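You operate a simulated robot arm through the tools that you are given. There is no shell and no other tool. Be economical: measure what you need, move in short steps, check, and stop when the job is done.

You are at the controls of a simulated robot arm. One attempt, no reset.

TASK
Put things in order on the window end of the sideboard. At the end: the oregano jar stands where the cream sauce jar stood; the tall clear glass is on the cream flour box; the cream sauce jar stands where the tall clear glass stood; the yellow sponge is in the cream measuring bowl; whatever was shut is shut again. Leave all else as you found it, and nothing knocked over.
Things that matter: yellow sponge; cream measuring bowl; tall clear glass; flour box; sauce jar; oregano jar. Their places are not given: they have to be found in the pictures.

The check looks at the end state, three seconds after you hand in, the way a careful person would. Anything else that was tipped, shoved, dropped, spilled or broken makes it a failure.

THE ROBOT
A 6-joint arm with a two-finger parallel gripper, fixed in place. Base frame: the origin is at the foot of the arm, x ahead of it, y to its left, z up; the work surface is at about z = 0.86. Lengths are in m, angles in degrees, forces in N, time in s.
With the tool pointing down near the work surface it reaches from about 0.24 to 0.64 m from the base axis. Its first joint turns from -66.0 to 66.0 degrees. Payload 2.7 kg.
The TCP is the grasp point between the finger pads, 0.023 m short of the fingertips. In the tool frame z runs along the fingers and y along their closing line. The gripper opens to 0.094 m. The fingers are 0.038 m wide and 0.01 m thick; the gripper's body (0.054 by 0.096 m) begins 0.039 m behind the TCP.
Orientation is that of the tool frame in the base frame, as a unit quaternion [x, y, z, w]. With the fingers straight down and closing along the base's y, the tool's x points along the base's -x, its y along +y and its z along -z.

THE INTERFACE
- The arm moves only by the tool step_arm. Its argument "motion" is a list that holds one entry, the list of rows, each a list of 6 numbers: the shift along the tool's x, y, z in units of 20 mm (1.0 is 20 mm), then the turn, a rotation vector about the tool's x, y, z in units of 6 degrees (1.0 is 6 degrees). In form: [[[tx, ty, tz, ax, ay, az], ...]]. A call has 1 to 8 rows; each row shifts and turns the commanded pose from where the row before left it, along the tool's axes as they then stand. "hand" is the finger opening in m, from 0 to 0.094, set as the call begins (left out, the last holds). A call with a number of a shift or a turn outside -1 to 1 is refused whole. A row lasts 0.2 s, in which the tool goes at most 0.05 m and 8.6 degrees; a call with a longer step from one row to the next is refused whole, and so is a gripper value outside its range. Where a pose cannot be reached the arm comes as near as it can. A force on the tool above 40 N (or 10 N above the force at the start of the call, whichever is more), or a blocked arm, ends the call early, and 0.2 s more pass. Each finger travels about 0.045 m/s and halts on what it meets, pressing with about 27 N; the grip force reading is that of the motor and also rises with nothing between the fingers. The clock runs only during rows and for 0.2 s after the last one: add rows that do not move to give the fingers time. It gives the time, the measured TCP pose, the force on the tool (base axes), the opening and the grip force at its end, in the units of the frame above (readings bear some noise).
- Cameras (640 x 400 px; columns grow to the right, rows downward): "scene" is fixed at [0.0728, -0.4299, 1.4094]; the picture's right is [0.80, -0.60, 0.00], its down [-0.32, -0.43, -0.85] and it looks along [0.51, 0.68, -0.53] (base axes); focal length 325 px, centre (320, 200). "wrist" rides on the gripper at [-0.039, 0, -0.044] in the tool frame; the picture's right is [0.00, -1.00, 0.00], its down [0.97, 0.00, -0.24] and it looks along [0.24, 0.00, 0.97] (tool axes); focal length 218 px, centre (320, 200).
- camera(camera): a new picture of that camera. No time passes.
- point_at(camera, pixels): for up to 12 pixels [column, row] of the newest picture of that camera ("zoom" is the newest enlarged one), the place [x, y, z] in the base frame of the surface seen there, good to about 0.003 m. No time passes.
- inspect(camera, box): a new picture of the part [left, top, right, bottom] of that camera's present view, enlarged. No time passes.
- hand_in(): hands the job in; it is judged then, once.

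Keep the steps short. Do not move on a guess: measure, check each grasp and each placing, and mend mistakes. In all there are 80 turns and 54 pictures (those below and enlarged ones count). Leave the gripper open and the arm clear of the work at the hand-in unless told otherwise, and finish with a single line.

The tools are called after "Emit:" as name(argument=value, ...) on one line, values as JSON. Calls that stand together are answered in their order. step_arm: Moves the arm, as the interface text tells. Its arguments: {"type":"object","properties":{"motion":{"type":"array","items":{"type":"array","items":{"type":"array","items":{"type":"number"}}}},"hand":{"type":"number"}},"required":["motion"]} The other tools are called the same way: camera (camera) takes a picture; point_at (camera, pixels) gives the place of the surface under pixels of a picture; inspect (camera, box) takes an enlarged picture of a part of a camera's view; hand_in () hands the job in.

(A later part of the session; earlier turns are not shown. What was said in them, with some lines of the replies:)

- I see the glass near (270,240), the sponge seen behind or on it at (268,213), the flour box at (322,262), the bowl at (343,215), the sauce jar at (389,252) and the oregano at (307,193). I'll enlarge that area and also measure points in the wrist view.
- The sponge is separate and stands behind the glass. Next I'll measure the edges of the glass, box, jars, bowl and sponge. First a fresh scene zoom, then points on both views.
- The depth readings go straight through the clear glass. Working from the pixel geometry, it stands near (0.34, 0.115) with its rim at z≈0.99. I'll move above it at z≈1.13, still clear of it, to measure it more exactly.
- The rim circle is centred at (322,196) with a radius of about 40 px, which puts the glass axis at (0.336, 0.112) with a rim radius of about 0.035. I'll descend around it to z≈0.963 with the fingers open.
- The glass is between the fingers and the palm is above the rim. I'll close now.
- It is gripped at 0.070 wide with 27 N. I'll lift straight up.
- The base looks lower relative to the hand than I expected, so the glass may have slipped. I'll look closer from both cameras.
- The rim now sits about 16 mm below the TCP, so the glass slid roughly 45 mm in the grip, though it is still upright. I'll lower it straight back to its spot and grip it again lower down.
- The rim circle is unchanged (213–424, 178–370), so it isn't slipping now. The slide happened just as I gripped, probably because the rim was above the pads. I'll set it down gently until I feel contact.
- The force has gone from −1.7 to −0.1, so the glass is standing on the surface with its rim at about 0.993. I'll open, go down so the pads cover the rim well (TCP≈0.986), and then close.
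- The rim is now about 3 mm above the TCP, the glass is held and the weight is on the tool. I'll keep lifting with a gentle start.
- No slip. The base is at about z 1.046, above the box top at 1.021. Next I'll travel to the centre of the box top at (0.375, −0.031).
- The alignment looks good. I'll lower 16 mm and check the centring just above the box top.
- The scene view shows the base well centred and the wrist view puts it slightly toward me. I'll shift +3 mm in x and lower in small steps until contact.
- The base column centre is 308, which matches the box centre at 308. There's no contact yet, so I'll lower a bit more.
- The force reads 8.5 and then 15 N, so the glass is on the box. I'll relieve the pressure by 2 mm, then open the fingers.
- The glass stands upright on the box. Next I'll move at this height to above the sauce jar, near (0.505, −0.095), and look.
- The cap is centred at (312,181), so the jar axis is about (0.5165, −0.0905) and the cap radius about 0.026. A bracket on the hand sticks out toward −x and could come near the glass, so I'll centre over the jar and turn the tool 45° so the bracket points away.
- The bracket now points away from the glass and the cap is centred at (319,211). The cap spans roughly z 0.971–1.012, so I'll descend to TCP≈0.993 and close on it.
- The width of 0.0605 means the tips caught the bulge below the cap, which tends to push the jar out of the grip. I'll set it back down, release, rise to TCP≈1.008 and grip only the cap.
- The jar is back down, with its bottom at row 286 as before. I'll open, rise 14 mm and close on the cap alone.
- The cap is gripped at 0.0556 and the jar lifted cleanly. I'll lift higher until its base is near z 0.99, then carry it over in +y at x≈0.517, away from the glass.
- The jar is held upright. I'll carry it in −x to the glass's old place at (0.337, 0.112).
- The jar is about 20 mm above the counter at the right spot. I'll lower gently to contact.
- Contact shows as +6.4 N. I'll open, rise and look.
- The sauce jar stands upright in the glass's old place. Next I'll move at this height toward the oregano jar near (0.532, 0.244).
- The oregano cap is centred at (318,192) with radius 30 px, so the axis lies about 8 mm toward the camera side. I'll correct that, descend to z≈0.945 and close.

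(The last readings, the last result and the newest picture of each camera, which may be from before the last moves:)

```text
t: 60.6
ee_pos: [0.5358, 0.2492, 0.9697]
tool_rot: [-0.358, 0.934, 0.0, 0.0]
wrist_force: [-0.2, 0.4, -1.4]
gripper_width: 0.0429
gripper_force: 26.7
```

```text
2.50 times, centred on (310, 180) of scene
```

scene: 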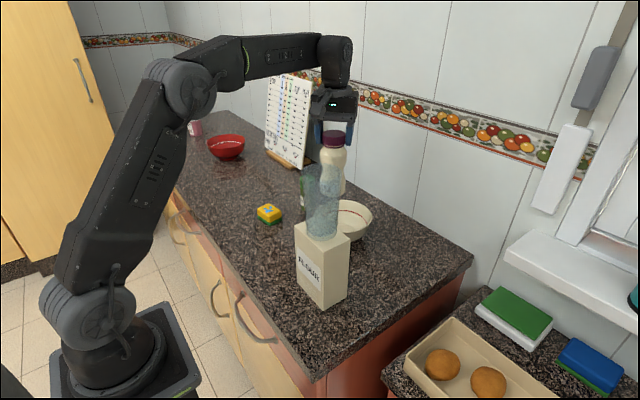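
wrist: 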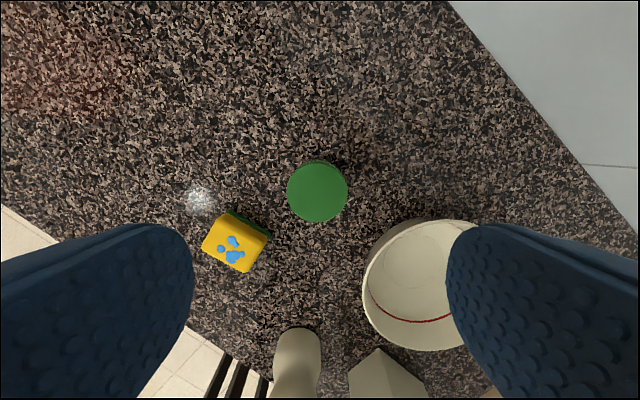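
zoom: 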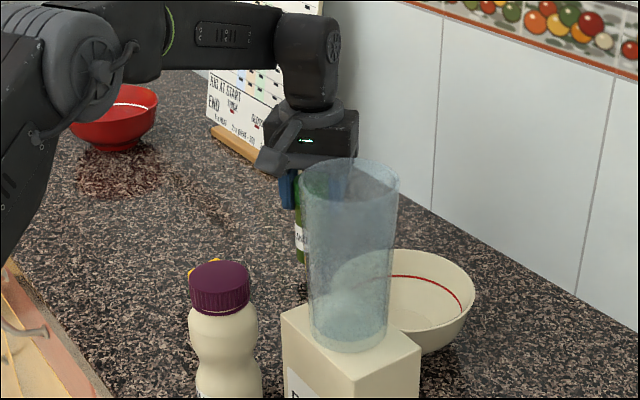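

It is gripped at 0.043 and lifted. I'll raise it further, then carry it in −y at x≈0.52–0.53, above the bowl, to the old sauce place at (0.518, −0.089).

Emit:
step_arm(motion=[[[0, 0, -0.5, 0, 0, 0], [0, 0, -1, 0, 0, 0], [0, 0, -1, 0, 0, 0], [0, 0, -1, 0, 0, 0], [0, 0, -1, 0, 0, 0], [0, 0, -1, 0, 0, 0], [0, 0, -0.5, 0, 0, 0], [0, 0, 0, 0, 0, 0]]])

Emit:
step_arm(motion=[[[0.5, -0.5, 0, 0, 0, 0], [0.92, -0.92, 0, 0, 0, 0], [0.92, -0.92, 0, 0, 0, 0], [0.92, -0.92, 0, 0, 0, 0], [0.92, -0.92, 0, 0, 0, 0], [0.92, -0.92, 0, 0, 0, 0], [0.92, -0.92, 0, 0, 0, 0]]])

Emit:
step_arm(motion=[[[0.92, -0.92, 0, 0, 0, 0], [0.92, -0.92, 0, 0, 0, 0], [0.92, -0.92, 0, 0, 0, 0], [0.92, -0.92, 0, 0, 0, 0], [0.92, -0.92, 0, 0, 0, 0], [0.92, -0.92, 0, 0, 0, 0], [0.43, -0.41, 0, 0, 0, 0], [0, 0, 0, 0, 0, 0]]])

Emit:
camera(camera="scene")

```text
t: 62.4
ee_pos: [0.5334, 0.2518, 1.0887]
tool_rot: [-0.359, 0.933, 0.0, 0.0]
wrist_force: [-0.6, 0.3, -1.9]
gripper_width: 0.0434
gripper_force: 26.4
```

```text
t: 64.0
ee_pos: [0.5269, 0.079, 1.0906]
tool_rot: [-0.359, 0.933, 0.001, 0.001]
wrist_force: [0.1, 0.9, -1.1]
gripper_width: 0.0431
gripper_force: 27.2
```

```text
t: 65.8
ee_pos: [0.5173, -0.0893, 1.0893]
tool_rot: [-0.36, 0.933, 0.0, -0.001]
wrist_force: [-0.2, -0.4, -1.6]
gripper_width: 0.0431
gripper_force: 27.1
```

```text
17 pictures are left
```

scene: 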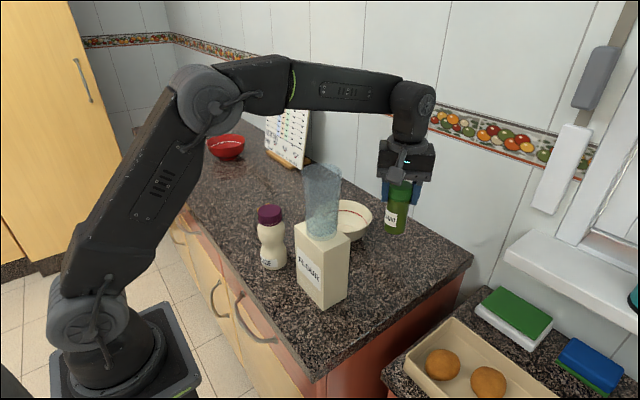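

It is over the target. I'll lower to just above the counter, then in small steps to contact.

Emit:
step_arm(motion=[[[0, 0, 0.5, 0, 0, 0], [0, 0, 1, 0, 0, 0], [0, 0, 1, 0, 0, 0], [0, 0, 1, 0, 0, 0], [0, 0, 1, 0, 0, 0], [0, 0, 1, 0, 0, 0], [0, 0, 0.8, 0, 0, 0], [0, 0, 0.3, 0, 0, 0]]])

Emit:
step_arm(motion=[[[0, 0, 0.15, 0, 0, 0], [0, 0, 0.1, 0, 0, 0], [0, 0, 0.1, 0, 0, 0], [0, 0, 0, 0, 0, 0]]])

Emit:
step_arm(motion=[[[0, 0, 0.06, 0, 0, 0], [0, 0, 0, 0, 0, 0]]])

Emit:
inspect(camera="scene", box=[320, 140, 450, 300])

```text
t: 67.6
ee_pos: [0.5186, -0.0858, 0.9568]
tool_rot: [-0.358, 0.934, 0.0, 0.001]
wrist_force: [0.0, -0.2, -1.0]
gripper_width: 0.0431
gripper_force: 26.9
```

```text
t: 68.6
ee_pos: [0.5172, -0.0871, 0.9502]
tool_rot: [-0.359, 0.933, 0.001, 0.001]
wrist_force: [-0.5, 0.6, -0.7]
gripper_width: 0.0431
gripper_force: 26.6
```

```text
t: 69.2
ee_pos: [0.517, -0.0874, 0.9493]
tool_rot: [-0.36, 0.933, 0.001, 0.001]
wrist_force: [-3.6, 0.6, 9.7]
gripper_width: 0.0431
gripper_force: 26.9
```

```text
2.50 times, centred on (385, 220) of scene
```

zoom: 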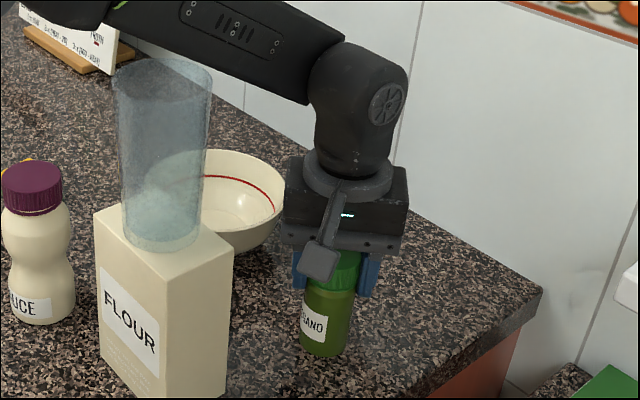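

Contact shows as 9.7 N. I'll relieve slightly, open and rise, then check.

Emit:
step_arm(motion=[[[0, 0, -0.05, 0, 0, 0], [0, 0, 0, 0, 0, 0], [0, 0, 0, 0, 0, 0], [0, 0, 0, 0, 0, 0]]], hand=0.08)

Emit:
step_arm(motion=[[[0, 0, -0.4, 0, 0, 0], [0, 0, -1, 0, 0, 0], [0, 0, -1, 0, 0, 0], [0, 0, -1, 0, 0, 0], [0, 0, -1, 0, 0, 0], [0, 0, -1, 0, 0, 0], [0, 0, -1, 0, 0, 0], [0, 0, -1, 0, 0, 0]]])

Emit:
inspect(camera="scene", box=[240, 140, 450, 300])

Emit:
camera(camera="wrist")

```text
t: 70.2
ee_pos: [0.5172, -0.087, 0.9491]
tool_rot: [-0.359, 0.933, 0.001, 0.001]
wrist_force: [-0.5, -0.2, 0.6]
gripper_width: 0.0803
gripper_force: 0.1
```

```text
t: 72.0
ee_pos: [0.5182, -0.0892, 1.0975]
tool_rot: [-0.358, 0.934, -0.001, -0.001]
wrist_force: [-0.1, -0.6, -0.8]
gripper_width: 0.0798
gripper_force: 0.1
```

```text
2.50 times, centred on (345, 220) of scene
```

zoom: 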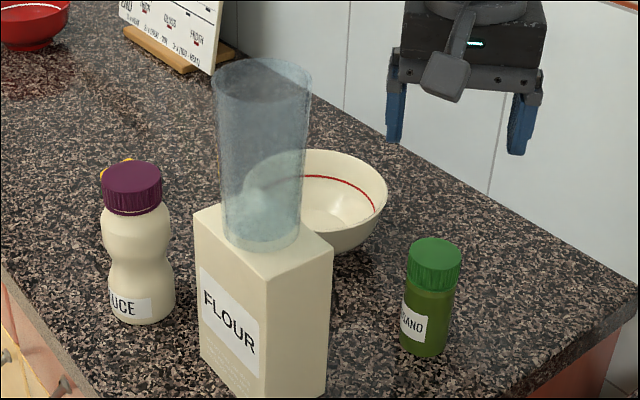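

```text
14 pictures are left
```

wrist: 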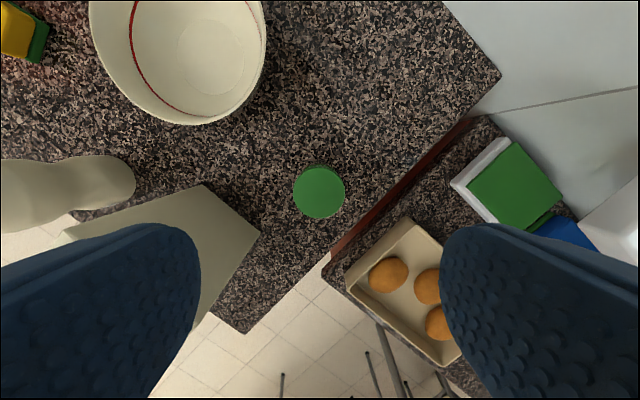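

The oregano stands in the sauce's old place. Now for the sponge at about (0.413, 0.264). I'll rise 40 mm, travel there, and turn the tool back to 0° yaw.

Emit:
step_arm(motion=[[[0, 0, -1, 0, 0, 0], [0, 0, -1, 0, 0, 0], [-0.465, 0.978, 0, 0, 0, 0], [-0.465, 0.978, 0, 0, 0, 0], [-0.465, 0.978, 0, 0, 0, 0], [-0.465, 0.978, 0, 0, 0, 0], [-0.465, 0.978, 0, 0, 0, 0], [-0.465, 0.978, 0, 0, 0, 0]]])

Emit:
step_arm(motion=[[[-0.465, 0.978, 0, 0, 0, 0], [-0.465, 0.978, 0, 0, 0, 0], [-0.465, 0.978, 0, 0, 0, 0], [-0.465, 0.978, 0, 0, 0, 0], [-0.465, 0.978, 0, 0, 0, 0], [-0.465, 0.978, 0, 0, 0, 0], [-0.465, 0.978, 0, 0, 0, 0], [-0.465, 0.978, 0, 0, 0, 0]]])

Emit:
step_arm(motion=[[[-0.465, 0.978, 0, 0, 0, 0], [-0.465, 0.978, 0, 0, 0, 0], [-0.465, 0.978, 0, 0, 0, 0], [0, 0, 0, 0, 0, 1], [0, 0, 0, 0, 0, 1], [0, 0, 0, 0, 0, 1], [0, 0, 0, 0, 0, 1], [0, 0, 0, 0, 0, 1]]])

Emit:
step_arm(motion=[[[0, 0, 0.5, 0, 0, 1], [0, 0, 1, 0, 0, 1], [0, 0, 1, 0, 0, 0], [0, 0, 1, 0, 0, 0], [0, 0, 1, 0, 0, 0], [0, 0, 0, 0, 0, 0]]])

Emit:
camera(camera="wrist")

```text
t: 73.8
ee_pos: [0.4784, 0.0368, 1.1369]
tool_rot: [-0.359, 0.933, 0.001, 0.001]
wrist_force: [0.0, 0.8, 0.0]
gripper_width: 0.08
gripper_force: 0.1
```

```text
t: 75.6
ee_pos: [0.4291, 0.203, 1.1351]
tool_rot: [-0.358, 0.934, 0.0, 0.0]
wrist_force: [-0.3, 0.4, 0.0]
gripper_width: 0.0798
gripper_force: 0.0
```

```text
t: 77.4
ee_pos: [0.4126, 0.2659, 1.1379]
tool_rot: [-0.105, 0.994, 0.0, 0.001]
wrist_force: [-0.5, 0.7, -0.1]
gripper_width: 0.0799
gripper_force: 0.2
```

```text
t: 78.8
ee_pos: [0.412, 0.2649, 1.0485]
tool_rot: [0.0, 1.0, 0.0, 0.001]
wrist_force: [0.4, 0.5, -0.9]
gripper_width: 0.0798
gripper_force: 0.1
```

```text
13 pictures are left
```

wrist: 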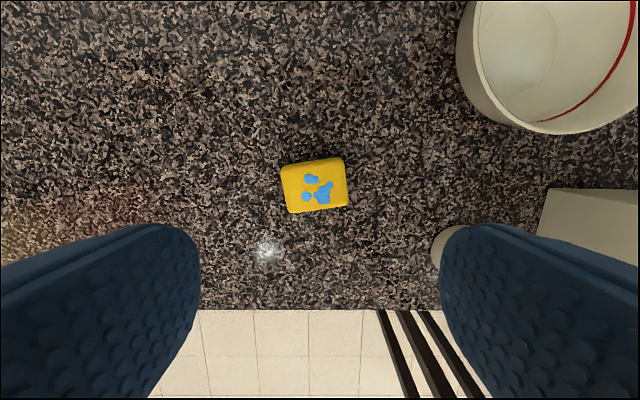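

The sponge is centred at (314,185), about (0.416, 0.269), and turned about 6°. I'll align and descend to z≈0.890, which keeps the tips just above the counter.

Emit:
step_arm(motion=[[[-0.22, 0.2, 0.6, 0, 0, -1], [0, 0, 1, 0, 0, 0], [0, 0, 1, 0, 0, 0], [0, 0, 1, 0, 0, 0], [0, 0, 1, 0, 0, 0], [0, 0, 1, 0, 0, 0], [0, 0, 1, 0, 0, 0], [0, 0, 0.8, 0, 0, 0]]])

Emit:
step_arm(motion=[[[0, 0, 0.4, 0, 0, 0], [0, 0, 0, 0, 0, 0]]])

Emit:
step_arm(motion=[[[0, 0, 0, 0, 0, 0], [0, 0, 0, 0, 0, 0], [0, 0, 0, 0, 0, 0], [0, 0, 0, 0, 0, 0], [0, 0, 0, 0, 0, 0]]], hand=0.03)

Emit:
step_arm(motion=[[[0, 0, -0.2, 0, 0, 0], [0, 0, -0.6, 0, 0, 0], [0, 0, -1, 0, 0, 0], [0, 0, -1, 0, 0, 0], [0, 0, -1, 0, 0, 0], [0, 0, 0, 0, 0, 0]]])

Emit:
camera(camera="wrist")

Emit:
point_at(camera="wrist", pixels=[[500, 30], [530, 80], [460, 30]])

```text
t: 80.6
ee_pos: [0.4161, 0.2684, 0.8973]
tool_rot: [-0.053, 0.999, 0.001, 0.001]
wrist_force: [-0.4, -0.2, 1.1]
gripper_width: 0.0799
gripper_force: 0.1
```

```text
t: 81.2
ee_pos: [0.4153, 0.2696, 0.89]
tool_rot: [-0.053, 0.999, 0.0, 0.001]
wrist_force: [-0.1, -0.2, -0.3]
gripper_width: 0.08
gripper_force: 0.0
```

```text
t: 82.4
ee_pos: [0.416, 0.2692, 0.8904]
tool_rot: [-0.054, 0.999, 0.0, 0.001]
wrist_force: [-0.3, 0.1, 2.3]
gripper_width: 0.0594
gripper_force: 26.8
```

```text
t: 83.8
ee_pos: [0.4154, 0.2696, 0.9668]
tool_rot: [-0.053, 0.999, 0.0, 0.0]
wrist_force: [0.1, -0.3, -0.4]
gripper_width: 0.0594
gripper_force: 27.1
```

```text
12 pictures are left
```

wrist: 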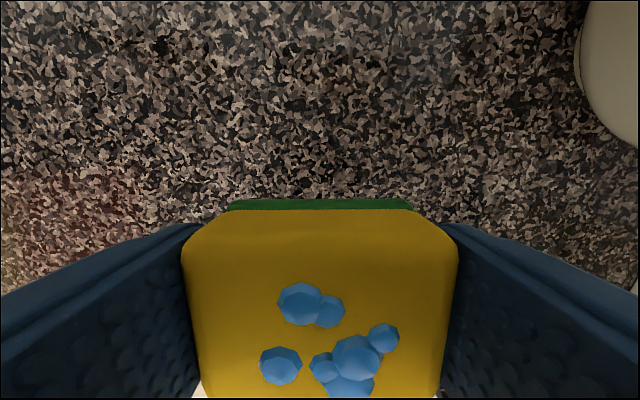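

```text
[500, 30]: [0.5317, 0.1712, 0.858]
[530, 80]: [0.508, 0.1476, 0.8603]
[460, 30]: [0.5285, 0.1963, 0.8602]
```

The sponge is held at 0.0594. I'll raise it to z≈1.02 and carry it over the bowl near (0.54, 0.087), then look.

Emit:
step_arm(motion=[[[0, 0, -0.9, 0, 0, 0], [0, 0, -1, 0, 0, 0], [0, 0, -0.8, 0, 0, 0], [-0.525, -0.976, 0, 0, 0, 0], [-0.525, -0.976, 0, 0, 0, 0], [-0.525, -0.976, 0, 0, 0, 0], [-0.525, -0.976, 0, 0, 0, 0], [-0.525, -0.976, 0, 0, 0, 0]]])

Emit:
step_arm(motion=[[[-0.525, -0.976, 0, 0, 0, 0], [-0.525, -0.976, 0, 0, 0, 0], [-0.525, -0.976, 0, 0, 0, 0], [-0.525, -0.976, 0, 0, 0, 0], [-0.525, -0.976, 0, 0, 0, 0], [0, 0, 0, 0, 0, 0]]])

Emit:
camera(camera="wrist")

Emit:
camera(camera="scene")

Emit:
point_at(camera="scene", pixels=[[317, 215], [371, 218], [343, 202], [345, 225], [350, 232], [350, 240]])

```text
t: 85.6
ee_pos: [0.4798, 0.1794, 1.0195]
tool_rot: [-0.054, 0.999, 0.0, 0.0]
wrist_force: [0.4, -0.3, -0.3]
gripper_width: 0.059
gripper_force: 27.1
```

```text
t: 87.0
ee_pos: [0.5446, 0.0859, 1.0215]
tool_rot: [-0.053, 0.999, 0.0, 0.002]
wrist_force: [1.3, 0.1, -0.3]
gripper_width: 0.059
gripper_force: 26.8
```

```text
11 pictures are left
```

wrist: 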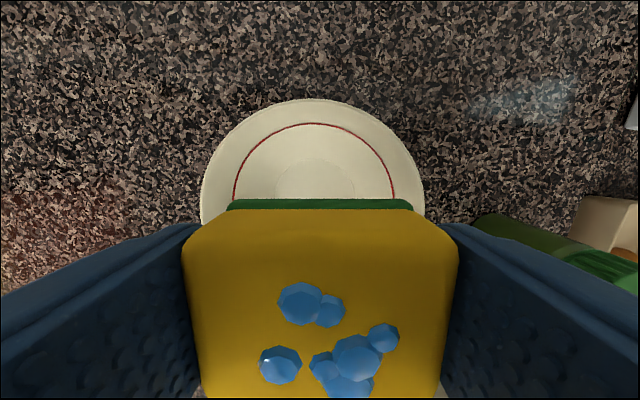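

```text
10 pictures are left
```

scene: 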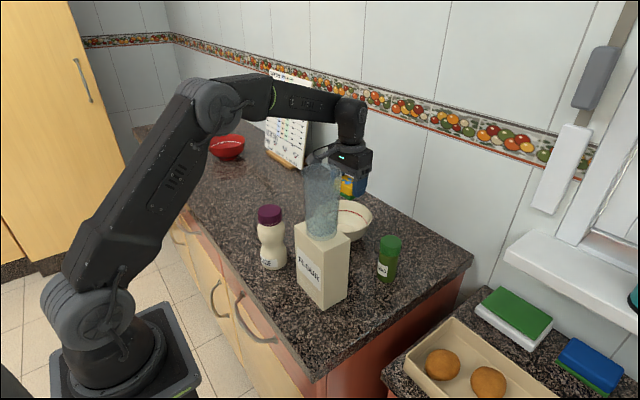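

```text
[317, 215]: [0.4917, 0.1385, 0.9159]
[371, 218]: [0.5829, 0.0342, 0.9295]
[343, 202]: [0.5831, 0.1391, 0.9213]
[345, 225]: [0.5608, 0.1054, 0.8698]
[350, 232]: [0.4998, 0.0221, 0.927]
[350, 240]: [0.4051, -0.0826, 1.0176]
```

The bowl rim spans columns 200–425 with its top at row 100, so its centre is about (0.537, 0.087) and its floor z≈0.870. The sponge must shift about 12 mm toward −x. Then I'll lower it into the bowl.

Emit:
step_arm(motion=[[[0.6, 0.1, 0, 0, 0, 0], [0, 0, 0.6, 0, 0, 0], [0, 0, 1, 0, 0, 0], [0, 0, 1, 0, 0, 0], [0, 0, 1, 0, 0, 0], [0, 0, 1, 0, 0, 0], [0, 0, 0.6, 0, 0, 0], [0, 0, 0, 0, 0, 0]]])

Emit:
inspect(camera="scene", box=[290, 140, 410, 260])

Emit:
camera(camera="wrist")

```text
t: 88.8
ee_pos: [0.528, 0.085, 0.915]
tool_rot: [-0.053, 0.999, 0.0, 0.001]
wrist_force: [-1.0, -0.3, 0.8]
gripper_width: 0.0589
gripper_force: 26.7
```

```text
3.33 times, centred on (350, 200) of scene
```

zoom: 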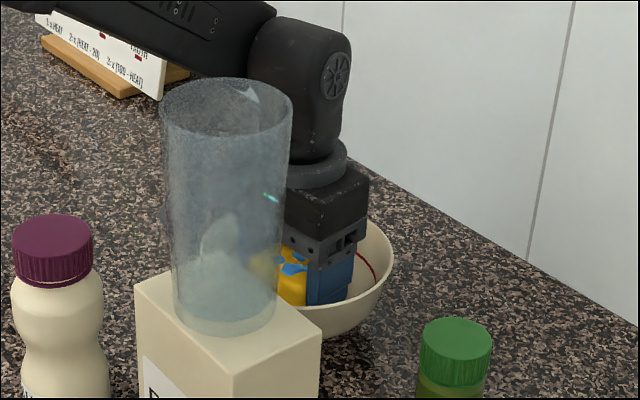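

```text
8 pictures are left
```

wrist: 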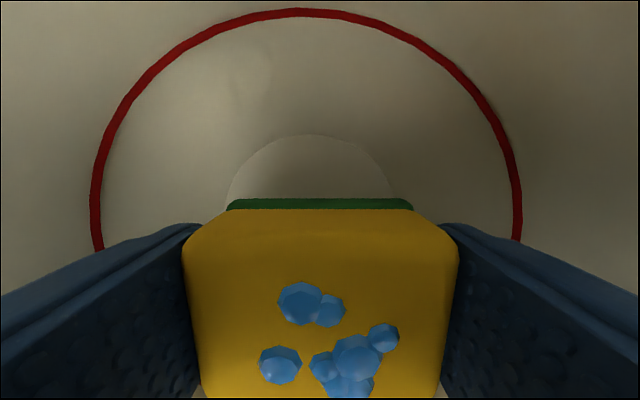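

The sponge sits nearly over the bowl floor. I'll shift 4 mm in +y and lower in small steps until contact.

Emit:
step_arm(motion=[[[-0.12, 0.2, 0, 0, 0, 0], [0, 0, 0.25, 0, 0, 0], [0, 0, 0.15, 0, 0, 0], [0, 0, 0.1, 0, 0, 0], [0, 0, 0, 0, 0, 0]]])

```text
t: 90.0
ee_pos: [0.5306, 0.093, 0.9061]
tool_rot: [-0.053, 0.999, 0.0, 0.001]
wrist_force: [0.5, 0.1, -0.5]
gripper_width: 0.0591
gripper_force: 26.8
```

No contact yet; the bottom is about 5 mm above the floor. I'll lower a little more.

Emit:
step_arm(motion=[[[0, -0.1, 0.1, 0, 0, 0], [0, 0, 0.08, 0, 0, 0], [0, 0, 0, 0, 0, 0]]])

```text
t: 90.8
ee_pos: [0.5308, 0.0896, 0.9034]
tool_rot: [-0.053, 0.999, 0.0, 0.0]
wrist_force: [-0.4, -0.1, -0.4]
gripper_width: 0.059
gripper_force: 27.2
```

The sponge is now within about 2–3 mm of the floor. I'll open only slightly, to 0.070, so the fingers stay off the bowl wall, then rise straight up.

Emit:
step_arm(motion=[[[0, 0, 0, 0, 0, 0], [0, 0, 0, 0, 0, 0], [0, 0, 0, 0, 0, 0]]], hand=0.07)

Emit:
step_arm(motion=[[[0, 0, -0.3, 0, 0, 0], [0, 0, -0.6, 0, 0, 0], [0, 0, -1, 0, 0, 0], [0, 0, -1, 0, 0, 0], [0, 0, -1, 0, 0, 0], [0, 0, -1, 0, 0, 0], [0, 0, -1, 0, 0, 0], [0, 0, -1, 0, 0, 0]]])

Emit:
camera(camera="wrist")

```text
t: 91.6
ee_pos: [0.5298, 0.0892, 0.9024]
tool_rot: [-0.054, 0.999, 0.0, 0.001]
wrist_force: [-0.9, 0.4, -0.3]
gripper_width: 0.0697
gripper_force: 0.1
```

```text
t: 93.4
ee_pos: [0.5285, 0.0906, 1.0431]
tool_rot: [-0.052, 0.999, 0.0, 0.001]
wrist_force: [-0.3, 0.1, -1.0]
gripper_width: 0.0699
gripper_force: 0.1
```

```text
7 pictures are left
```

wrist: 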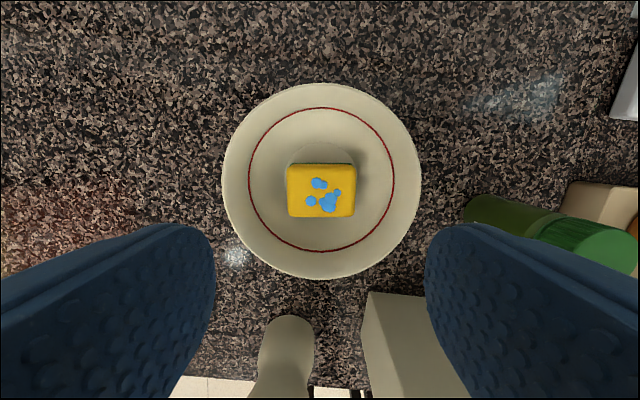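

The sponge lies flat in the bowl. I'll rise clear, move away in +y with the gripper open, and check the whole scene.

Emit:
step_arm(motion=[[[0, 0, -1, 0, 0, 0], [0, 0, -1, 0, 0, 0], [0, 0, -1, 0, 0, 0], [0, 0, -1, 0, 0, 0], [0, 0, -1, 0, 0, 0], [0, 0, -1, 0, 0, 0], [0, 0, -1, 0, 0, 0], [0, 0, -1, 0, 0, 0]]], hand=0.094)

Emit:
step_arm(motion=[[[0, 1, 0, 0, 0, 0], [0, 1, 0, 0, 0, 0], [0, 1, 0, 0, 0, 0], [0, 1, 0, 0, 0, 0], [0, 1, 0, 0, 0, 0], [0, 1, 0, 0, 0, 0], [0, 1, 0, 0, 0, 0], [0, 0, 0, 0, 0, 0]]])

Emit:
camera(camera="scene")

Emit:
inspect(camera="scene", box=[240, 140, 420, 310])

```text
t: 95.2
ee_pos: [0.53, 0.0886, 1.2009]
tool_rot: [-0.054, 0.999, 0.0, 0.0]
wrist_force: [0.8, 0.1, -0.2]
gripper_width: 0.094
gripper_force: 0.1
```

```text
t: 97.0
ee_pos: [0.5102, 0.2255, 1.1982]
tool_rot: [-0.051, 0.999, -0.001, 0.0]
wrist_force: [-1.0, -0.3, 0.1]
gripper_width: 0.0941
gripper_force: 0.1
out of reach, approached as far as the arm can: row 7
```

```text
6 pictures are left
```

scene: 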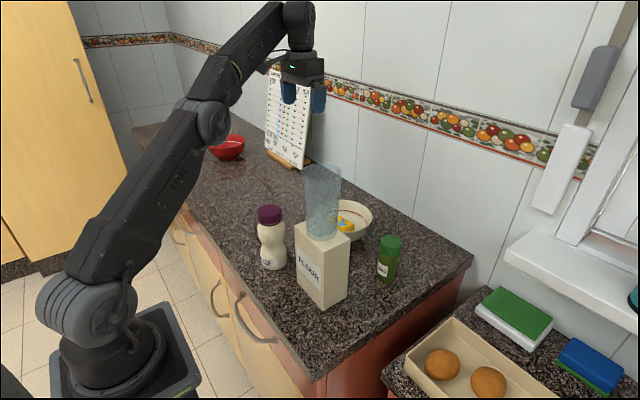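

```text
2.35 times, centred on (330, 225) of scene
```

zoom: 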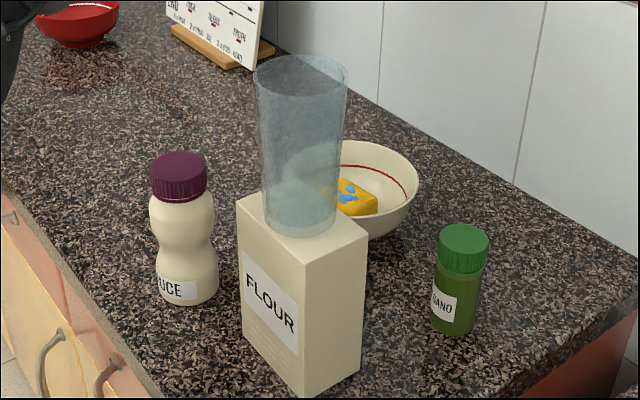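

Everything is in place and upright: the glass is on the flour box, the sauce and oregano jars are in their new spots, and the sponge is in the bowl. Nothing was opened, the gripper is open and the arm is clear, so I'm handing in.

Emit:
hand_in()

```text
The job is handed in.
```

The job is done and handed in: the oregano and sauce jars are in their new places, the glass is on the flour box, the sponge is in the bowl, nothing was opened, and the last pictures showed nothing knocked over.
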